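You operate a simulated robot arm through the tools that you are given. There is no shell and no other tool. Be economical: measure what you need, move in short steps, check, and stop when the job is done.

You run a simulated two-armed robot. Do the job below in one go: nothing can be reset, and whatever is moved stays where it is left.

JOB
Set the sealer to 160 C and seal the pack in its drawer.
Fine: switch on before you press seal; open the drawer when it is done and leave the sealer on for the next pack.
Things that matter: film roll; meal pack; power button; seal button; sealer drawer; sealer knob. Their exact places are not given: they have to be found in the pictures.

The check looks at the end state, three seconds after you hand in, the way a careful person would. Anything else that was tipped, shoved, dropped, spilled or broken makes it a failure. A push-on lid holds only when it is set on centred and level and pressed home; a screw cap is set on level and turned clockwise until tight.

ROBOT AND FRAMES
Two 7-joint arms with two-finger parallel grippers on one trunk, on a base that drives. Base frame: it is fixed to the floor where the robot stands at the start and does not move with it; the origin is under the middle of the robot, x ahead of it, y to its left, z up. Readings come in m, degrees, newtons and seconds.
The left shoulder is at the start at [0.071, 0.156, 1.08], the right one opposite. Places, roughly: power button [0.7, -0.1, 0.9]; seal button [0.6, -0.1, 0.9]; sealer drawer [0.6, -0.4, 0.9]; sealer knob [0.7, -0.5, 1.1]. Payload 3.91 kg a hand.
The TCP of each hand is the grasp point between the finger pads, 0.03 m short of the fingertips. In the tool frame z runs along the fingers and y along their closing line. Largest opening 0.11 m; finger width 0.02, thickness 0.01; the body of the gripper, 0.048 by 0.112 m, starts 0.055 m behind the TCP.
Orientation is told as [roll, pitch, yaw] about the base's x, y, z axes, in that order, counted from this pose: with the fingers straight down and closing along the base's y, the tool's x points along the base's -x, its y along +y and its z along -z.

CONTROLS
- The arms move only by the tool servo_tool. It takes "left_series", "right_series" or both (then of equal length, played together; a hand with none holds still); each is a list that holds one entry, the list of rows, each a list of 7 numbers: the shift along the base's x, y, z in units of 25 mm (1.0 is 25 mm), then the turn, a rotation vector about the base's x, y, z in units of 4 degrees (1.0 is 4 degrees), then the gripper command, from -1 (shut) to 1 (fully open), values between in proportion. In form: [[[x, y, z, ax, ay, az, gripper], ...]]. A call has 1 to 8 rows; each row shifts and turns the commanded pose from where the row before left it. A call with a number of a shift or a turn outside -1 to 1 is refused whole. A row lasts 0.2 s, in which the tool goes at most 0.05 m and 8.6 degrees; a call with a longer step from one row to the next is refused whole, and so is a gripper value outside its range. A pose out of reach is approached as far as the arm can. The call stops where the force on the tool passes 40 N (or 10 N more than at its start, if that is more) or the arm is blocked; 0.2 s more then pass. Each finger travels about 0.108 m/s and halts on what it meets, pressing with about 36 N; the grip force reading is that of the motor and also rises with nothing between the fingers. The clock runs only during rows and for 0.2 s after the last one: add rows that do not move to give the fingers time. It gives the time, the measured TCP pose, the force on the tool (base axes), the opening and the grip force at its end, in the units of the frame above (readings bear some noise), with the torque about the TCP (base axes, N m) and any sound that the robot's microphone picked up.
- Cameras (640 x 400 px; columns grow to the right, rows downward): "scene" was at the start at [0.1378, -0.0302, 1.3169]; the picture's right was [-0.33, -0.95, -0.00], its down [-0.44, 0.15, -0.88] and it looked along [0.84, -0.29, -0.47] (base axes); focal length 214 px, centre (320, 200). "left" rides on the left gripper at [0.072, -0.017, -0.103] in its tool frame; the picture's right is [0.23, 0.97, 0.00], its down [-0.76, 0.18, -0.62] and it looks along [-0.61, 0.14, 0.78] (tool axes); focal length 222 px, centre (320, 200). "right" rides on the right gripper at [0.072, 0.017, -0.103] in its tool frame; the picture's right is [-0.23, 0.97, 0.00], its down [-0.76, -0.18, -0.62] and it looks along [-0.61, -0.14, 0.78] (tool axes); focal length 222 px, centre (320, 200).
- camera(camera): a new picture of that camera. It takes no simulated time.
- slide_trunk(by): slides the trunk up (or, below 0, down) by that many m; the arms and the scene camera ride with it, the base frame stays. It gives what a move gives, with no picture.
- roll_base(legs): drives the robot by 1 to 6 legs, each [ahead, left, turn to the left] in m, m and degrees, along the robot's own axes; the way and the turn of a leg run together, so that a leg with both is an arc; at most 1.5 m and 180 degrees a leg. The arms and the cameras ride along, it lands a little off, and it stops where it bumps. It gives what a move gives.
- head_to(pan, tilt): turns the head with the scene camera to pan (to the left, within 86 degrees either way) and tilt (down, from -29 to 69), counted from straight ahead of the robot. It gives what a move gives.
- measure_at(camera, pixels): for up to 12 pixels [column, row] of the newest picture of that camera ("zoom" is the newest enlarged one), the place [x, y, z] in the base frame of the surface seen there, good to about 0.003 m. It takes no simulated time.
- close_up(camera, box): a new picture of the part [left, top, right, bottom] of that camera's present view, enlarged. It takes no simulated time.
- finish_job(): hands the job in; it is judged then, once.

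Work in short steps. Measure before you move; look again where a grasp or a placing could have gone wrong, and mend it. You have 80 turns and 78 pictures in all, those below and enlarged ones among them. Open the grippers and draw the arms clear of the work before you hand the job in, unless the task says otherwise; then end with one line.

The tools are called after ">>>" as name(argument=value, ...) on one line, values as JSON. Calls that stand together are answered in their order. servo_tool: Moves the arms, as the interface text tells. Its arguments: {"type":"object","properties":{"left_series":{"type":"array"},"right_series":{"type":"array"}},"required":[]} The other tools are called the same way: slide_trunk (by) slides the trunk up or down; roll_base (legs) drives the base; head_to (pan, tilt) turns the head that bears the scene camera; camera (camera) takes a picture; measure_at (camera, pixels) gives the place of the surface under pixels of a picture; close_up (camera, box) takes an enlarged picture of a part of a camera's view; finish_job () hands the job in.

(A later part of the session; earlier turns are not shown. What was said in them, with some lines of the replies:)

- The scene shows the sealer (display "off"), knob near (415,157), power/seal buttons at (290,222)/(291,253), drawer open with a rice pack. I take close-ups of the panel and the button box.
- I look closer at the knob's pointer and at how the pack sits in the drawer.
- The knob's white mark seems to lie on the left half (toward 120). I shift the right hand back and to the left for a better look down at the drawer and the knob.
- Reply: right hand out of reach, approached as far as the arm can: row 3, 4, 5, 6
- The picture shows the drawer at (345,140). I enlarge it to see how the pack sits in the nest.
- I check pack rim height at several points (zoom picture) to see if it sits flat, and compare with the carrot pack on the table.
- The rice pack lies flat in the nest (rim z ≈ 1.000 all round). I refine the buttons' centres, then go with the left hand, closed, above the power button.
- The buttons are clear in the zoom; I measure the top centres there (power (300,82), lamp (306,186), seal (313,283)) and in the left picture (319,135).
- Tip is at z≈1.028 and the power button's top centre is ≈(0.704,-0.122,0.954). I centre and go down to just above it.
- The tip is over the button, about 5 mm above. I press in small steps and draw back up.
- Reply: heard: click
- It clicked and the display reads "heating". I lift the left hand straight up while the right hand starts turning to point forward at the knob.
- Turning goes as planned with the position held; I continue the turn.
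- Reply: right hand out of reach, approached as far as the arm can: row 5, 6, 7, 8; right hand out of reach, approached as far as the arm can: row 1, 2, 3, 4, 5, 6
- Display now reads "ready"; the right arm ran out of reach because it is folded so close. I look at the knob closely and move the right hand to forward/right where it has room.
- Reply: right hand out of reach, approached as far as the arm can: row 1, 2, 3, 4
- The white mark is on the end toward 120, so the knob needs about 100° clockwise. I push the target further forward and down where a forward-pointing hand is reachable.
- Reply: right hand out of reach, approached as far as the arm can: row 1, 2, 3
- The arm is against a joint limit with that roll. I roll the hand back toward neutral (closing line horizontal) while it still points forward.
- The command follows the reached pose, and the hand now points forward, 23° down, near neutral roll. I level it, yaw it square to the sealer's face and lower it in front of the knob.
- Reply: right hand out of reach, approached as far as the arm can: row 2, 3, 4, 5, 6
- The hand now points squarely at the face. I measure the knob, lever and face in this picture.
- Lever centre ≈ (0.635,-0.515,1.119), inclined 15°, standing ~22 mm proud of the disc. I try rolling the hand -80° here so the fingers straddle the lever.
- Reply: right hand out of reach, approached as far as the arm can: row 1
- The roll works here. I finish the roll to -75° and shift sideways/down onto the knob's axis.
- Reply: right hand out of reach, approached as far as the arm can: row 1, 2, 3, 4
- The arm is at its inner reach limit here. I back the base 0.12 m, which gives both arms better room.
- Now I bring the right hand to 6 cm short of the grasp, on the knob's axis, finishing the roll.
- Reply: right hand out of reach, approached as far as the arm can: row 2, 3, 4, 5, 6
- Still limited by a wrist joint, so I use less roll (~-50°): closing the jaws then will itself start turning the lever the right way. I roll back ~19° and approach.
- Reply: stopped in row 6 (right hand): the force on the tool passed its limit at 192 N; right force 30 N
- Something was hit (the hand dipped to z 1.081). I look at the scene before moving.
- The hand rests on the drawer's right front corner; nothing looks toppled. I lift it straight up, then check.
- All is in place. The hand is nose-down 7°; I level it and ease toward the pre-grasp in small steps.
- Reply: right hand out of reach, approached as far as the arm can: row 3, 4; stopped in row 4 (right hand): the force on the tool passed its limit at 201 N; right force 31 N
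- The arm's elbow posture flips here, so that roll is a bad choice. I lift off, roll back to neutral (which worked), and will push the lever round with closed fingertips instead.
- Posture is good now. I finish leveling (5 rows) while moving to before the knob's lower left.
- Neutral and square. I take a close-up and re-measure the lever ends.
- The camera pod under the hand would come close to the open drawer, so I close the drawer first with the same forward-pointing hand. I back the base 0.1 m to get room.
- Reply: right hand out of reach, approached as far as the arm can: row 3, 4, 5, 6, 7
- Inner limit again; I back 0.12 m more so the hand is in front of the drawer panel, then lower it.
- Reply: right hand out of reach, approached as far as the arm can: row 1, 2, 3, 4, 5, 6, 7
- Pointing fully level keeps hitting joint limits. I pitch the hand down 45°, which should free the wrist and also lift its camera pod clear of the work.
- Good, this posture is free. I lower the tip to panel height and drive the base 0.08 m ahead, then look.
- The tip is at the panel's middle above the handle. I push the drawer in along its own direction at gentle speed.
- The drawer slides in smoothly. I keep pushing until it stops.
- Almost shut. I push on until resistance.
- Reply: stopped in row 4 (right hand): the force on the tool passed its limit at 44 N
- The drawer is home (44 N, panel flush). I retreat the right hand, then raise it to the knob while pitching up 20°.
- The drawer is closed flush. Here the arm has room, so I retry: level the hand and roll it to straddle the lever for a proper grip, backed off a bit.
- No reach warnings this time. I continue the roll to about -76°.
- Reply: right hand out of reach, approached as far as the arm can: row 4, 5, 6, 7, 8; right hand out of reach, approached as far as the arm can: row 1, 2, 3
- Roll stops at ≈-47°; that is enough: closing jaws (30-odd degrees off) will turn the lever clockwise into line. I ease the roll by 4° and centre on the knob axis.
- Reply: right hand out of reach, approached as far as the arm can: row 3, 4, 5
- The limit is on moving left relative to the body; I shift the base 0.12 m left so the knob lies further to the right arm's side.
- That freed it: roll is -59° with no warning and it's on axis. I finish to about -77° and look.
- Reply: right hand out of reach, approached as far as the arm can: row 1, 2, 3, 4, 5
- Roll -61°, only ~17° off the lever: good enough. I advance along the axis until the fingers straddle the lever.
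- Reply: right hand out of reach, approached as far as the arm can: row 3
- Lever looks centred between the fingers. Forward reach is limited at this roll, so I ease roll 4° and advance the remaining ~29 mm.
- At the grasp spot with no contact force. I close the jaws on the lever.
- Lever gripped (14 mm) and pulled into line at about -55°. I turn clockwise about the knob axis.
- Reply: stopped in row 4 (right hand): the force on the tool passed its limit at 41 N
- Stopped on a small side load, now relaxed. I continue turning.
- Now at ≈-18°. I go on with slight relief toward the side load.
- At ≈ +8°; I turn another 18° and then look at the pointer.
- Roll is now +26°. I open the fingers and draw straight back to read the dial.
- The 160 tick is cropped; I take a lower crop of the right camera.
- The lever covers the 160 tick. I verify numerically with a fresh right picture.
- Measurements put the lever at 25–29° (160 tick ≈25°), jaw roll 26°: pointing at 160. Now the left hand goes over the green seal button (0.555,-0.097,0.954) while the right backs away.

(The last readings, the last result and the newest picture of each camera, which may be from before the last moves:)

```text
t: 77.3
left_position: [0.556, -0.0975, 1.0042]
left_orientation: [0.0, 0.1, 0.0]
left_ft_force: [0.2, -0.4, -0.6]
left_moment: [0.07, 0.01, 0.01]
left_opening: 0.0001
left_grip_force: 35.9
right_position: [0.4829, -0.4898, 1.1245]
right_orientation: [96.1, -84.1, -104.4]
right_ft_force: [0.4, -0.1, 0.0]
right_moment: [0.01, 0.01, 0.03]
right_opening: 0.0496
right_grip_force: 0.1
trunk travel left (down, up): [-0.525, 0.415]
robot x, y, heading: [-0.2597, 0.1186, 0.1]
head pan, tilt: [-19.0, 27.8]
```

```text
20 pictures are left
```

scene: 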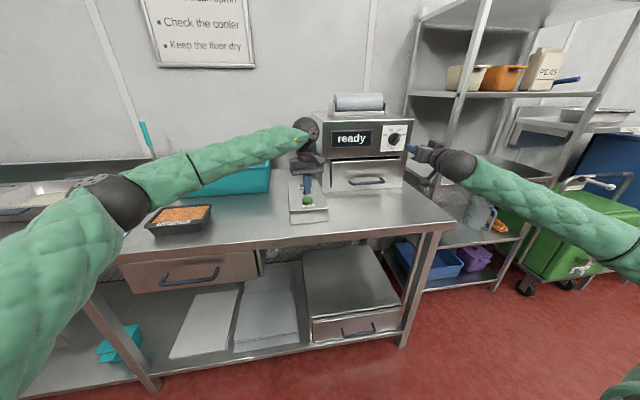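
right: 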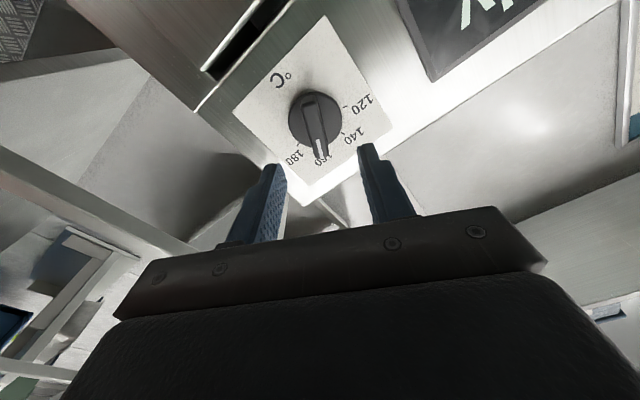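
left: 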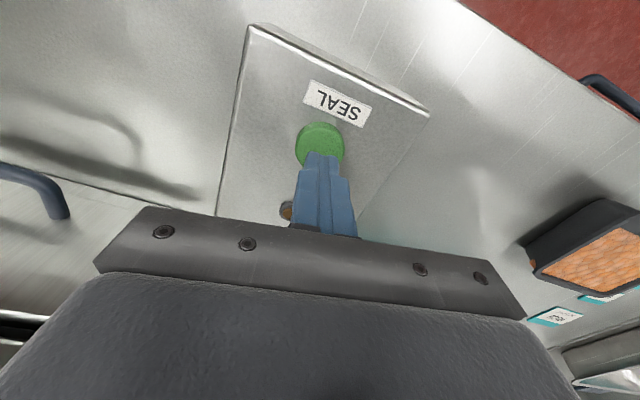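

The left tip is over the green button, and the dial is unobstructed; a quick check of the pointer before pressing.

>>> close_up(camera="scene", box=[376, 120, 412, 154])

```text
11.76 times, centred on (394, 137) of scene
```

zoom: 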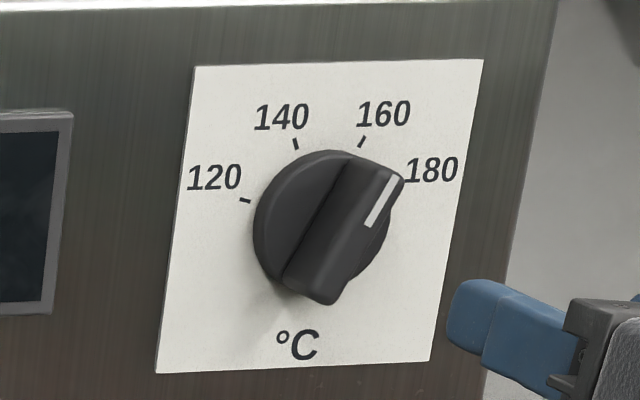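

The pointer reads ≈25°, at 160. Now I press the seal button in small steps.

>>> servo_tool(left_series=[[[0, 0, -0.6, 0, 0, 0, -1], [0, 0, -0.2, 0, 0, 0, -1], [0, 0, -0.12, 0, 0, 0, -1], [0, 0, -0.12, 0, 0, 0, -1], [0, 0, 0, 0, 0, 0, -1]]])

>>> close_up(camera="scene", box=[280, 80, 440, 230])

```text
t: 78.5
left_position: [0.5548, -0.0972, 0.9785]
left_orientation: [0.0, 0.1, 0.0]
left_ft_force: [1.4, -1.1, 7.9]
left_moment: [-0.07, -0.09, 0.0]
left_opening: 0.0
left_grip_force: 36.3
right_position: [0.4822, -0.4902, 1.1229]
right_orientation: [95.9, -84.0, -104.1]
right_ft_force: [-0.5, -0.4, 0.4]
right_moment: [0.0, -0.01, -0.02]
right_opening: 0.0494
right_grip_force: 0.0
trunk travel left (down, up): [-0.525, 0.415]
robot x, y, heading: [-0.2565, 0.1172, -0.3]
head pan, tilt: [-19.0, 27.8]
heard: click
```

```text
2.67 times, centred on (360, 155) of scene
```

zoom: 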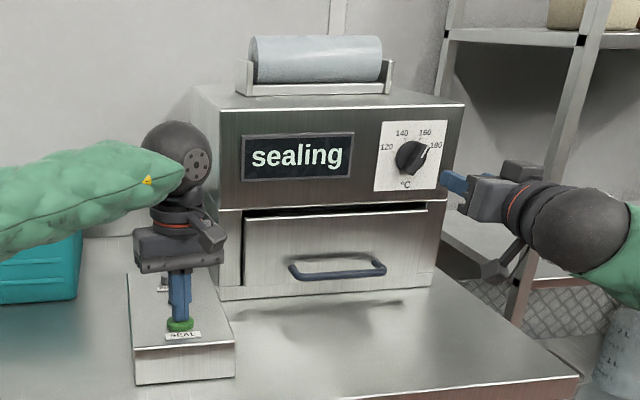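

Display shows "sealing". I lift the left hand and pitch the right hand down toward vertical for the handle, which also lets time pass.

>>> servo_tool(left_series=[[[0, 0, 1, 0, 0, 0, -1], [0, 0, 1, 0, 0, 0, -1], [0, 0, 1, 0, 0, 0, -1], [0, 0, 1, 0, 0, 0, -1], [0, 0, 1, 0, 0, 0, -1], [0, 0, 0, 0, 0, 0, -1], [0, 0, 0, 0, 0, 0, -1], [0, 0, 0, 0, 0, 0, -1]]], right_series=[[[-1, 0.17, 0, 0.17, 1, 0, -0.4], [-1, 0.17, 0, 0.17, 1, 0, -0.4], [0, 0, 0, 0.17, 1, 0, -0.4], [0, 0, 0, 0.17, 1, 0, -0.4], [0, 0, 0, 0.17, 1, 0, -0.4], [0, 0, 0, 0.17, 1, 0, -0.4], [0, 0, 0, 0.17, 1, 0, -0.4], [0, 0, 0, 0.17, 1, 0, -0.4]]])

>>> servo_tool(right_series=[[[0, 0, 0, 0.17, 1, 0, -1], [0, 0, 0, 0.17, 1, 0, -1], [0, 0, 0, 0.17, 1, 0, -1], [0, 0, 0, 0.17, 1, 0, -1], [0, 0, 0, 0.17, 1, 0, -1], [0, 0, 0, 0.17, 1, 0, -1], [0, 0, 0, 0.17, 1, 0, -1], [0, 0, 0, 0.17, 1, 0, -1]]])

>>> close_up(camera="scene", box=[280, 80, 440, 230])

```text
t: 80.3
left_position: [0.556, -0.0968, 1.1022]
left_orientation: [0.1, 0.1, -0.1]
left_ft_force: [0.0, 0.2, -0.8]
left_moment: [-0.02, -0.02, 0.0]
left_opening: 0.0
left_grip_force: 36.1
right_position: [0.4335, -0.4828, 1.1214]
right_orientation: [10.8, -57.5, -20.8]
right_ft_force: [0.2, 0.4, -0.8]
right_moment: [0.0, 0.01, -0.01]
right_opening: 0.033
right_grip_force: 0.0
trunk travel left (down, up): [-0.525, 0.415]
robot x, y, heading: [-0.2584, 0.1197, -0.1]
head pan, tilt: [-19.0, 27.8]
```

```text
t: 82.1
left_position: [0.5553, -0.0966, 1.1005]
left_orientation: [-0.1, 0.2, 0.0]
left_ft_force: [0.1, -0.6, -0.2]
left_moment: [0.0, 0.03, 0.01]
left_opening: 0.0
left_grip_force: 36.6
right_position: [0.4334, -0.4815, 1.1229]
right_orientation: [4.2, -25.3, -16.2]
right_ft_force: [-0.3, -0.4, -0.1]
right_moment: [0.01, 0.03, 0.02]
right_opening: 0.0
right_grip_force: 35.9
trunk travel left (down, up): [-0.525, 0.415]
robot x, y, heading: [-0.2572, 0.1209, 0.1]
head pan, tilt: [-19.0, 27.8]
```

```text
2.67 times, centred on (360, 155) of scene
```

zoom: 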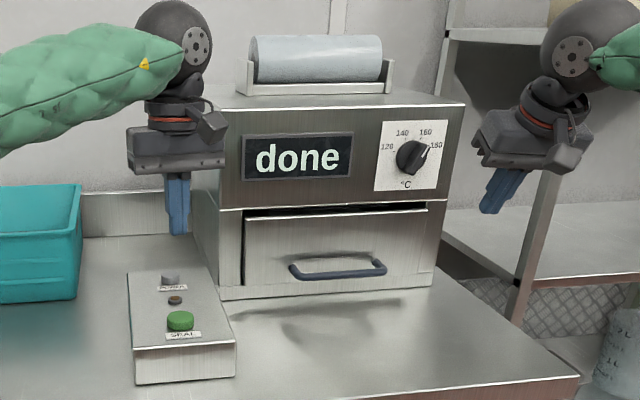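

"done" already. I measure the handle bar, posts and panel in this zoom.

>>> measure_at(camera="zoom", pixels=[[310, 277], [338, 275], [370, 271], [291, 268], [382, 265], [338, 262], [338, 250], [338, 235], [338, 290]])

```text
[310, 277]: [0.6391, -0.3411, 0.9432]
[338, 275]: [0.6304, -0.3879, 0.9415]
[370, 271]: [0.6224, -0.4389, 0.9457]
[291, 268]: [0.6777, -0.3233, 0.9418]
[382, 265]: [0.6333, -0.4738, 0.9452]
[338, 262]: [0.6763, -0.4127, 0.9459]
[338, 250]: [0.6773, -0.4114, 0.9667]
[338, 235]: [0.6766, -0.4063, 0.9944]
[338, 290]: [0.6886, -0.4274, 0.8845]
```

Bar front ≈(0.630,-0.388,0.942), panel ≈0.680 there: a ~37 mm gap for a 20 mm finger. I bring the right hand (closed, leaning ~15°) to just before and above the bar.

>>> servo_tool(right_series=[[[0.9, 0.46, -0.3, 0, 0.86, 0.37, -1], [0.9, 0.46, -0.5, 0, 0.86, 0.37, -1], [0.9, 0.46, -0.5, 0, 0.86, 0.37, -1], [0.9, 0.46, -0.5, 0, 0, 0, -1], [0.9, 0.46, -0.5, 0, 0, 0, -1], [0.9, 0.46, -0.5, 0, 0, 0, -1], [0.9, 0.46, -0.5, 0, 0, 0, -1], [0.9, 0.46, -0.5, 0, 0, 0, -1]]])

>>> camera(camera="right")

```text
t: 83.9
left_position: [0.5575, -0.0964, 1.1001]
left_orientation: [0.0, 0.2, 0.0]
left_ft_force: [0.1, 0.0, -0.9]
left_moment: [0.0, 0.02, 0.01]
left_opening: 0.0003
left_grip_force: 36.3
right_position: [0.6148, -0.3898, 1.0251]
right_orientation: [1.7, -15.4, -10.9]
right_ft_force: [0.8, -0.1, -0.2]
right_moment: [0.0, 0.0, -0.01]
right_opening: 0.0001
right_grip_force: 36.2
trunk travel left (down, up): [-0.525, 0.415]
robot x, y, heading: [-0.2584, 0.1198, -0.3]
head pan, tilt: [-19.0, 27.8]
```

```text
16 pictures are left
```

right: 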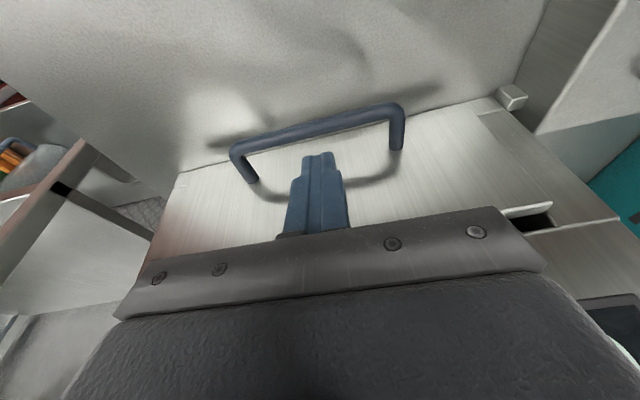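

The orientation is ideal. I measure the bar from this closer view.

>>> measure_at(camera="right", pixels=[[320, 124], [320, 129], [320, 134], [300, 133], [345, 122], [256, 182], [396, 149], [360, 150], [270, 175]])

```text
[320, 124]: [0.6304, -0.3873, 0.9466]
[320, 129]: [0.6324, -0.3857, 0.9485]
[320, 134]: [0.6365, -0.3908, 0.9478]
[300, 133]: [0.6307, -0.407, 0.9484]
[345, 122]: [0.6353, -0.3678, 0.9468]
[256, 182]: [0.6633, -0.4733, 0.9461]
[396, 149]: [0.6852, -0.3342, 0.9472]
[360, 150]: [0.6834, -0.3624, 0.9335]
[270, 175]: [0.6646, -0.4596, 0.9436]
```

Gap at y=-0.39 runs from x≈0.641 to 0.678. I move above it (TCP x≈0.6555) and go down with the fingertip behind the bar.

>>> servo_tool(right_series=[[[0.8, 0, 0, 0, 0, 0, -1], [0.83, 0, 0, 0, 0, 0, -1], [0, 0, -0.7, 0, 0, 0, -1], [0, 0, -0.7, 0, 0, 0, -1], [0, 0, -0.7, 0, 0, 0, -1], [0, 0, -0.7, 0, 0, 0, -1], [0, 0, 0, 0, 0, 0, -1]]])

>>> camera(camera="right")

```text
t: 85.5
left_position: [0.554, -0.0967, 1.1043]
left_orientation: [0.1, 0.1, 0.0]
left_ft_force: [-0.8, 0.0, -0.8]
left_moment: [0.02, 0.01, -0.02]
left_opening: 0.0001
left_grip_force: 35.7
right_position: [0.6521, -0.3912, 0.965]
right_orientation: [1.8, -15.8, -10.9]
right_ft_force: [3.2, -9.1, 36.9]
right_moment: [-0.19, -0.49, -0.1]
right_opening: 0.0002
right_grip_force: 36.0
trunk travel left (down, up): [-0.525, 0.415]
robot x, y, heading: [-0.2649, 0.1193, 0.2]
head pan, tilt: [-19.0, 27.8]
```

```text
15 pictures are left
```

right: 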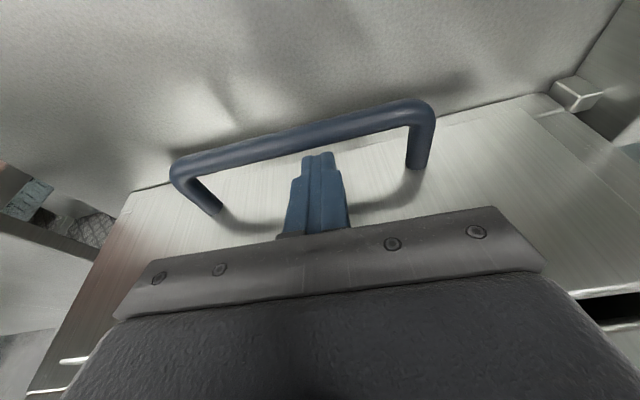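

Upward 37 N: something is under the finger or hand before full depth. I lift 8 mm to relax and view from the scene camera.

>>> close_up(camera="scene", box=[330, 150, 410, 200])

>>> measure_at(camera="right", pixels=[[318, 142], [318, 135], [318, 154], [318, 170], [310, 180], [350, 165], [360, 180], [270, 200], [290, 195]])

```text
8.00 times, centred on (370, 175) of scene
```

zoom: 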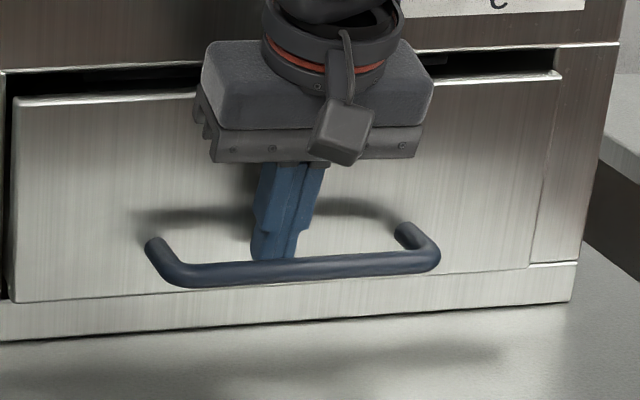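

```text
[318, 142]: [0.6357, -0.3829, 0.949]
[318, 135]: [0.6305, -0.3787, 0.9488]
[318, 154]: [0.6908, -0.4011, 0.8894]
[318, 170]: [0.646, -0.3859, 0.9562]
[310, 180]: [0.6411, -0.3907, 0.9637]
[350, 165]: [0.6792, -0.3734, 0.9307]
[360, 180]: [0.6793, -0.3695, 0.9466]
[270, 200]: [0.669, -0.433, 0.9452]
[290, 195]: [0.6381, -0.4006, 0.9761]
```

The finger is already behind the bar (tip z≈0.934, bar 0.936–0.948), enough to hook. I ease the down-force a little and pull gently.

>>> servo_tool(right_series=[[[0, 0, 0.2, 0, 0, 0, -1], [-0.3, 0.05, 0, 0, 0, 0, -1], [-0.4, 0.07, 0, 0, 0, 0, -1], [-0.4, 0.07, 0, 0, 0, 0, -1], [-0.4, 0.07, 0, 0, 0, 0, -1], [-0.4, 0.07, 0, 0, 0, 0, -1]]])

>>> close_up(camera="scene", box=[330, 130, 426, 200])

```text
t: 86.9
left_position: [0.553, -0.0969, 1.1035]
left_orientation: [0.1, 0.0, -0.1]
left_ft_force: [0.6, -0.6, 0.2]
left_moment: [0.04, -0.02, 0.02]
left_opening: 0.0
left_grip_force: 35.3
right_position: [0.6054, -0.382, 0.9644]
right_orientation: [1.6, -15.5, -10.8]
right_ft_force: [-3.4, -12.9, 27.5]
right_moment: [0.25, -0.8, -0.33]
right_opening: 0.0001
right_grip_force: 35.5
trunk travel left (down, up): [-0.525, 0.415]
robot x, y, heading: [-0.2594, 0.116, -0.0]
head pan, tilt: [-19.0, 27.8]
```

```text
5.71 times, centred on (378, 165) of scene
```

zoom: 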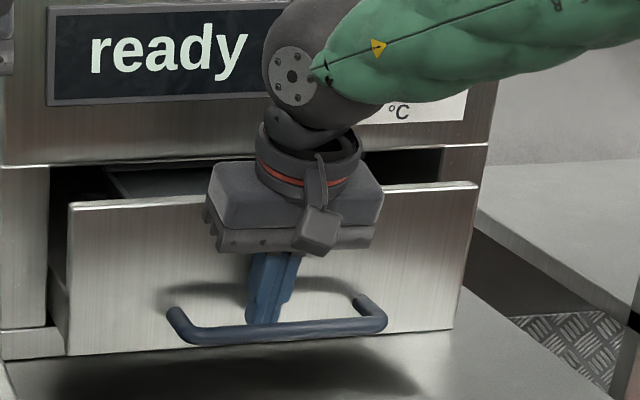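

It slides out, and the display went back to "ready". I keep pulling.

>>> servo_tool(right_series=[[[-0.5, 0.088, 0, 0, 0, 0, -1], [-0.5, 0.088, 0, 0, 0, 0, -1], [-0.5, 0.088, 0, 0, 0, 0, -1], [-0.5, 0.088, 0, 0, 0, 0, -1], [-0.5, 0.088, 0, 0, 0, 0, -1], [-0.5, 0.088, 0, 0, 0, 0, -1], [-0.5, 0.088, 0, 0, 0, 0, -1], [-0.5, 0.088, 0, 0, 0, 0, -1]]])

>>> servo_tool(right_series=[[[-0.5, 0.088, 0, 0, 0, 0, -1], [-0.5, 0.088, 0, 0, 0, 0, -1], [-0.4, 0.07, 0, 0, 0, 0, -1], [-0.4, 0.07, 0, 0, 0, 0, -1], [-0.3, 0.05, 0, 0, 0, 0, -1], [-0.3, 0.05, 0, 0, 0, 0, -1]]])

>>> close_up(camera="scene", box=[300, 90, 460, 220])

```text
t: 88.7
left_position: [0.5538, -0.0949, 1.1028]
left_orientation: [0.0, 0.0, 0.0]
left_ft_force: [0.4, 0.3, 0.3]
left_moment: [0.0, -0.01, 0.01]
left_opening: 0.0
left_grip_force: 35.5
right_position: [0.5055, -0.3633, 0.9645]
right_orientation: [1.6, -15.4, -10.8]
right_ft_force: [-1.5, -5.4, 24.6]
right_moment: [-0.17, -0.65, -0.12]
right_opening: 0.0
right_grip_force: 36.1
trunk travel left (down, up): [-0.525, 0.415]
robot x, y, heading: [-0.262, 0.1141, -0.1]
head pan, tilt: [-19.0, 27.8]
```

```text
t: 90.1
left_position: [0.5542, -0.0967, 1.1041]
left_orientation: [0.0, 0.0, 0.0]
left_ft_force: [0.9, 0.5, 0.1]
left_moment: [-0.02, -0.02, -0.02]
left_opening: 0.0001
left_grip_force: 36.1
right_position: [0.4443, -0.3539, 0.9634]
right_orientation: [1.6, -15.5, -10.9]
right_ft_force: [-1.7, -1.8, 25.3]
right_moment: [-0.4, -0.62, -0.1]
right_opening: 0.0
right_grip_force: 35.7
trunk travel left (down, up): [-0.525, 0.415]
robot x, y, heading: [-0.2586, 0.1165, 0.0]
head pan, tilt: [-19.0, 27.8]
```

```text
3.08 times, centred on (380, 155) of scene
```

zoom: 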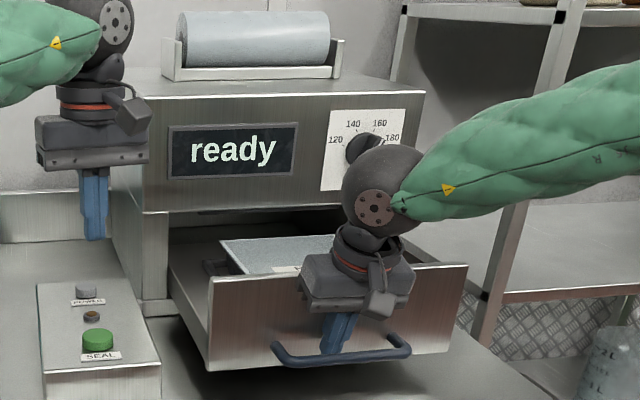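

The sealed pack shows. I pull about 28 mm more to the full original opening, then lift the finger out.

>>> servo_tool(right_series=[[[-0.4, 0.07, 0, 0, 0, 0, -1], [-0.4, 0.07, 0, 0, 0, 0, -1], [-0.3, 0.05, 0, 0, 0, 0, -1], [0.2, -0.03, 0.1, 0, 0, 0, -1], [0, 0, 0.5, 0, 0, 0, -1], [0, 0, 0.8, 0, 0, 0, -1], [0, 0, 1, 0, 0, 0, -1], [0, 0, 1, 0, 0, 0, -1]]])

>>> servo_tool(left_series=[[[-0.8, 0.5, 0.6, 0, 0, 0, 0], [-0.8, 0.5, 0.6, 0, 0, 0, 0], [-0.8, 0.5, 0.6, 0, 0, 0, 1], [-0.8, 0.5, 0.6, 0, 0, 0, 1], [0, 0, 0.5, 0, 0, 0, 1], [0, 0, 0, 0, 0, 0, 1], [0, 0, 0, 0, 0, 0, 1], [0, 0, 0, 0, 0, 0, 1]]], right_series=[[[0, 0, 1, 0, 0, 0, -1], [0, 0, 1, 0, 0, 0, -1], [-0.5, -1, 1, 0, 0, 0, 0], [-0.5, -1, 1, 0, 0, 0, 1], [-0.5, -1, 0, 0, 0, 0, 1], [-0.5, -1, 0, 0, 0, 0, 1], [0, 0, 0, 0, 0, 0, 1], [0, 0, 0, 0, 0, 0, 1]]])

>>> close_up(camera="scene", box=[280, 90, 440, 220])

>>> camera(camera="scene")

```text
t: 91.9
left_position: [0.5543, -0.0967, 1.1019]
left_orientation: [0.0, 0.2, 0.0]
left_ft_force: [1.5, -0.5, 0.0]
left_moment: [-0.03, -0.03, 0.01]
left_opening: 0.0001
left_grip_force: 36.0
right_position: [0.425, -0.3495, 1.0489]
right_orientation: [1.6, -15.4, -10.8]
right_ft_force: [-0.9, 0.4, 0.1]
right_moment: [0.04, 0.03, 0.0]
right_opening: 0.0
right_grip_force: 36.1
trunk travel left (down, up): [-0.525, 0.415]
robot x, y, heading: [-0.2614, 0.1188, -0.2]
head pan, tilt: [-19.0, 27.8]
```

```text
t: 93.7
left_position: [0.4752, -0.0471, 1.175]
left_orientation: [0.1, 0.1, -0.1]
left_ft_force: [-0.7, -0.6, -0.8]
left_moment: [0.0, 0.02, -0.01]
left_opening: 0.11
left_grip_force: 0.1
right_position: [0.3726, -0.4507, 1.1469]
right_orientation: [1.6, -15.4, -10.9]
right_ft_force: [-0.8, 0.5, 0.6]
right_moment: [0.03, 0.01, 0.0]
right_opening: 0.1102
right_grip_force: 0.1
trunk travel left (down, up): [-0.525, 0.415]
robot x, y, heading: [-0.2623, 0.1208, -0.2]
head pan, tilt: [-19.0, 27.8]
```

```text
3.08 times, centred on (360, 155) of scene
```

zoom: 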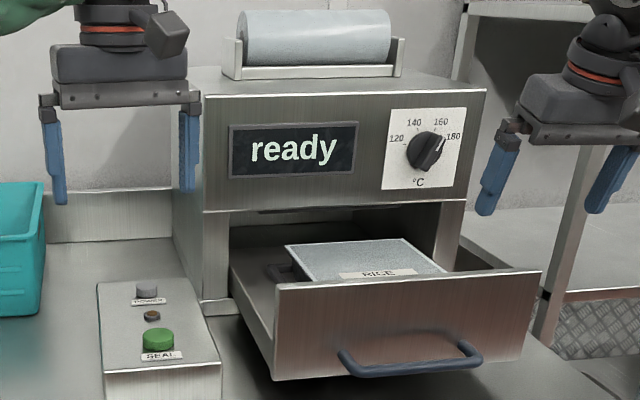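

```text
10 pictures are left
```

scene: 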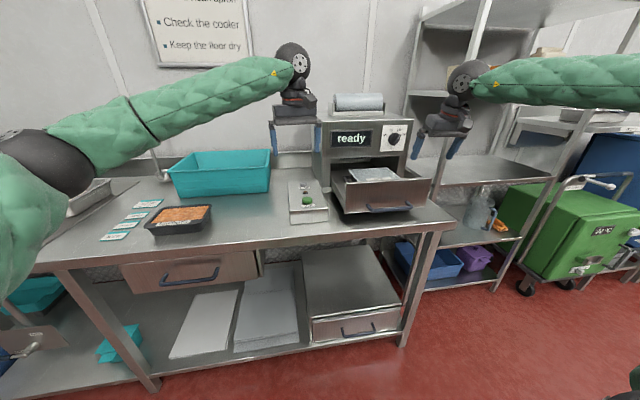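

The film covers the rice pack, the drawer is open, the display reads "ready" (sealer still on), the knob still points at 160, and both arms are clear with grippers open. I hand in.

>>> finish_job()

```text
The job is handed in.
```

The rice pack is sealed at the 160 °C setting. I switched the sealer on before pressing seal. The drawer is open again, and the sealer is still on and reads "ready" for the next pack. While reaching for the knob, the right hand knocked the drawer front twice, stopping at about 200 N. I saw no damage or shifted items, and the drawer worked normally afterwards.
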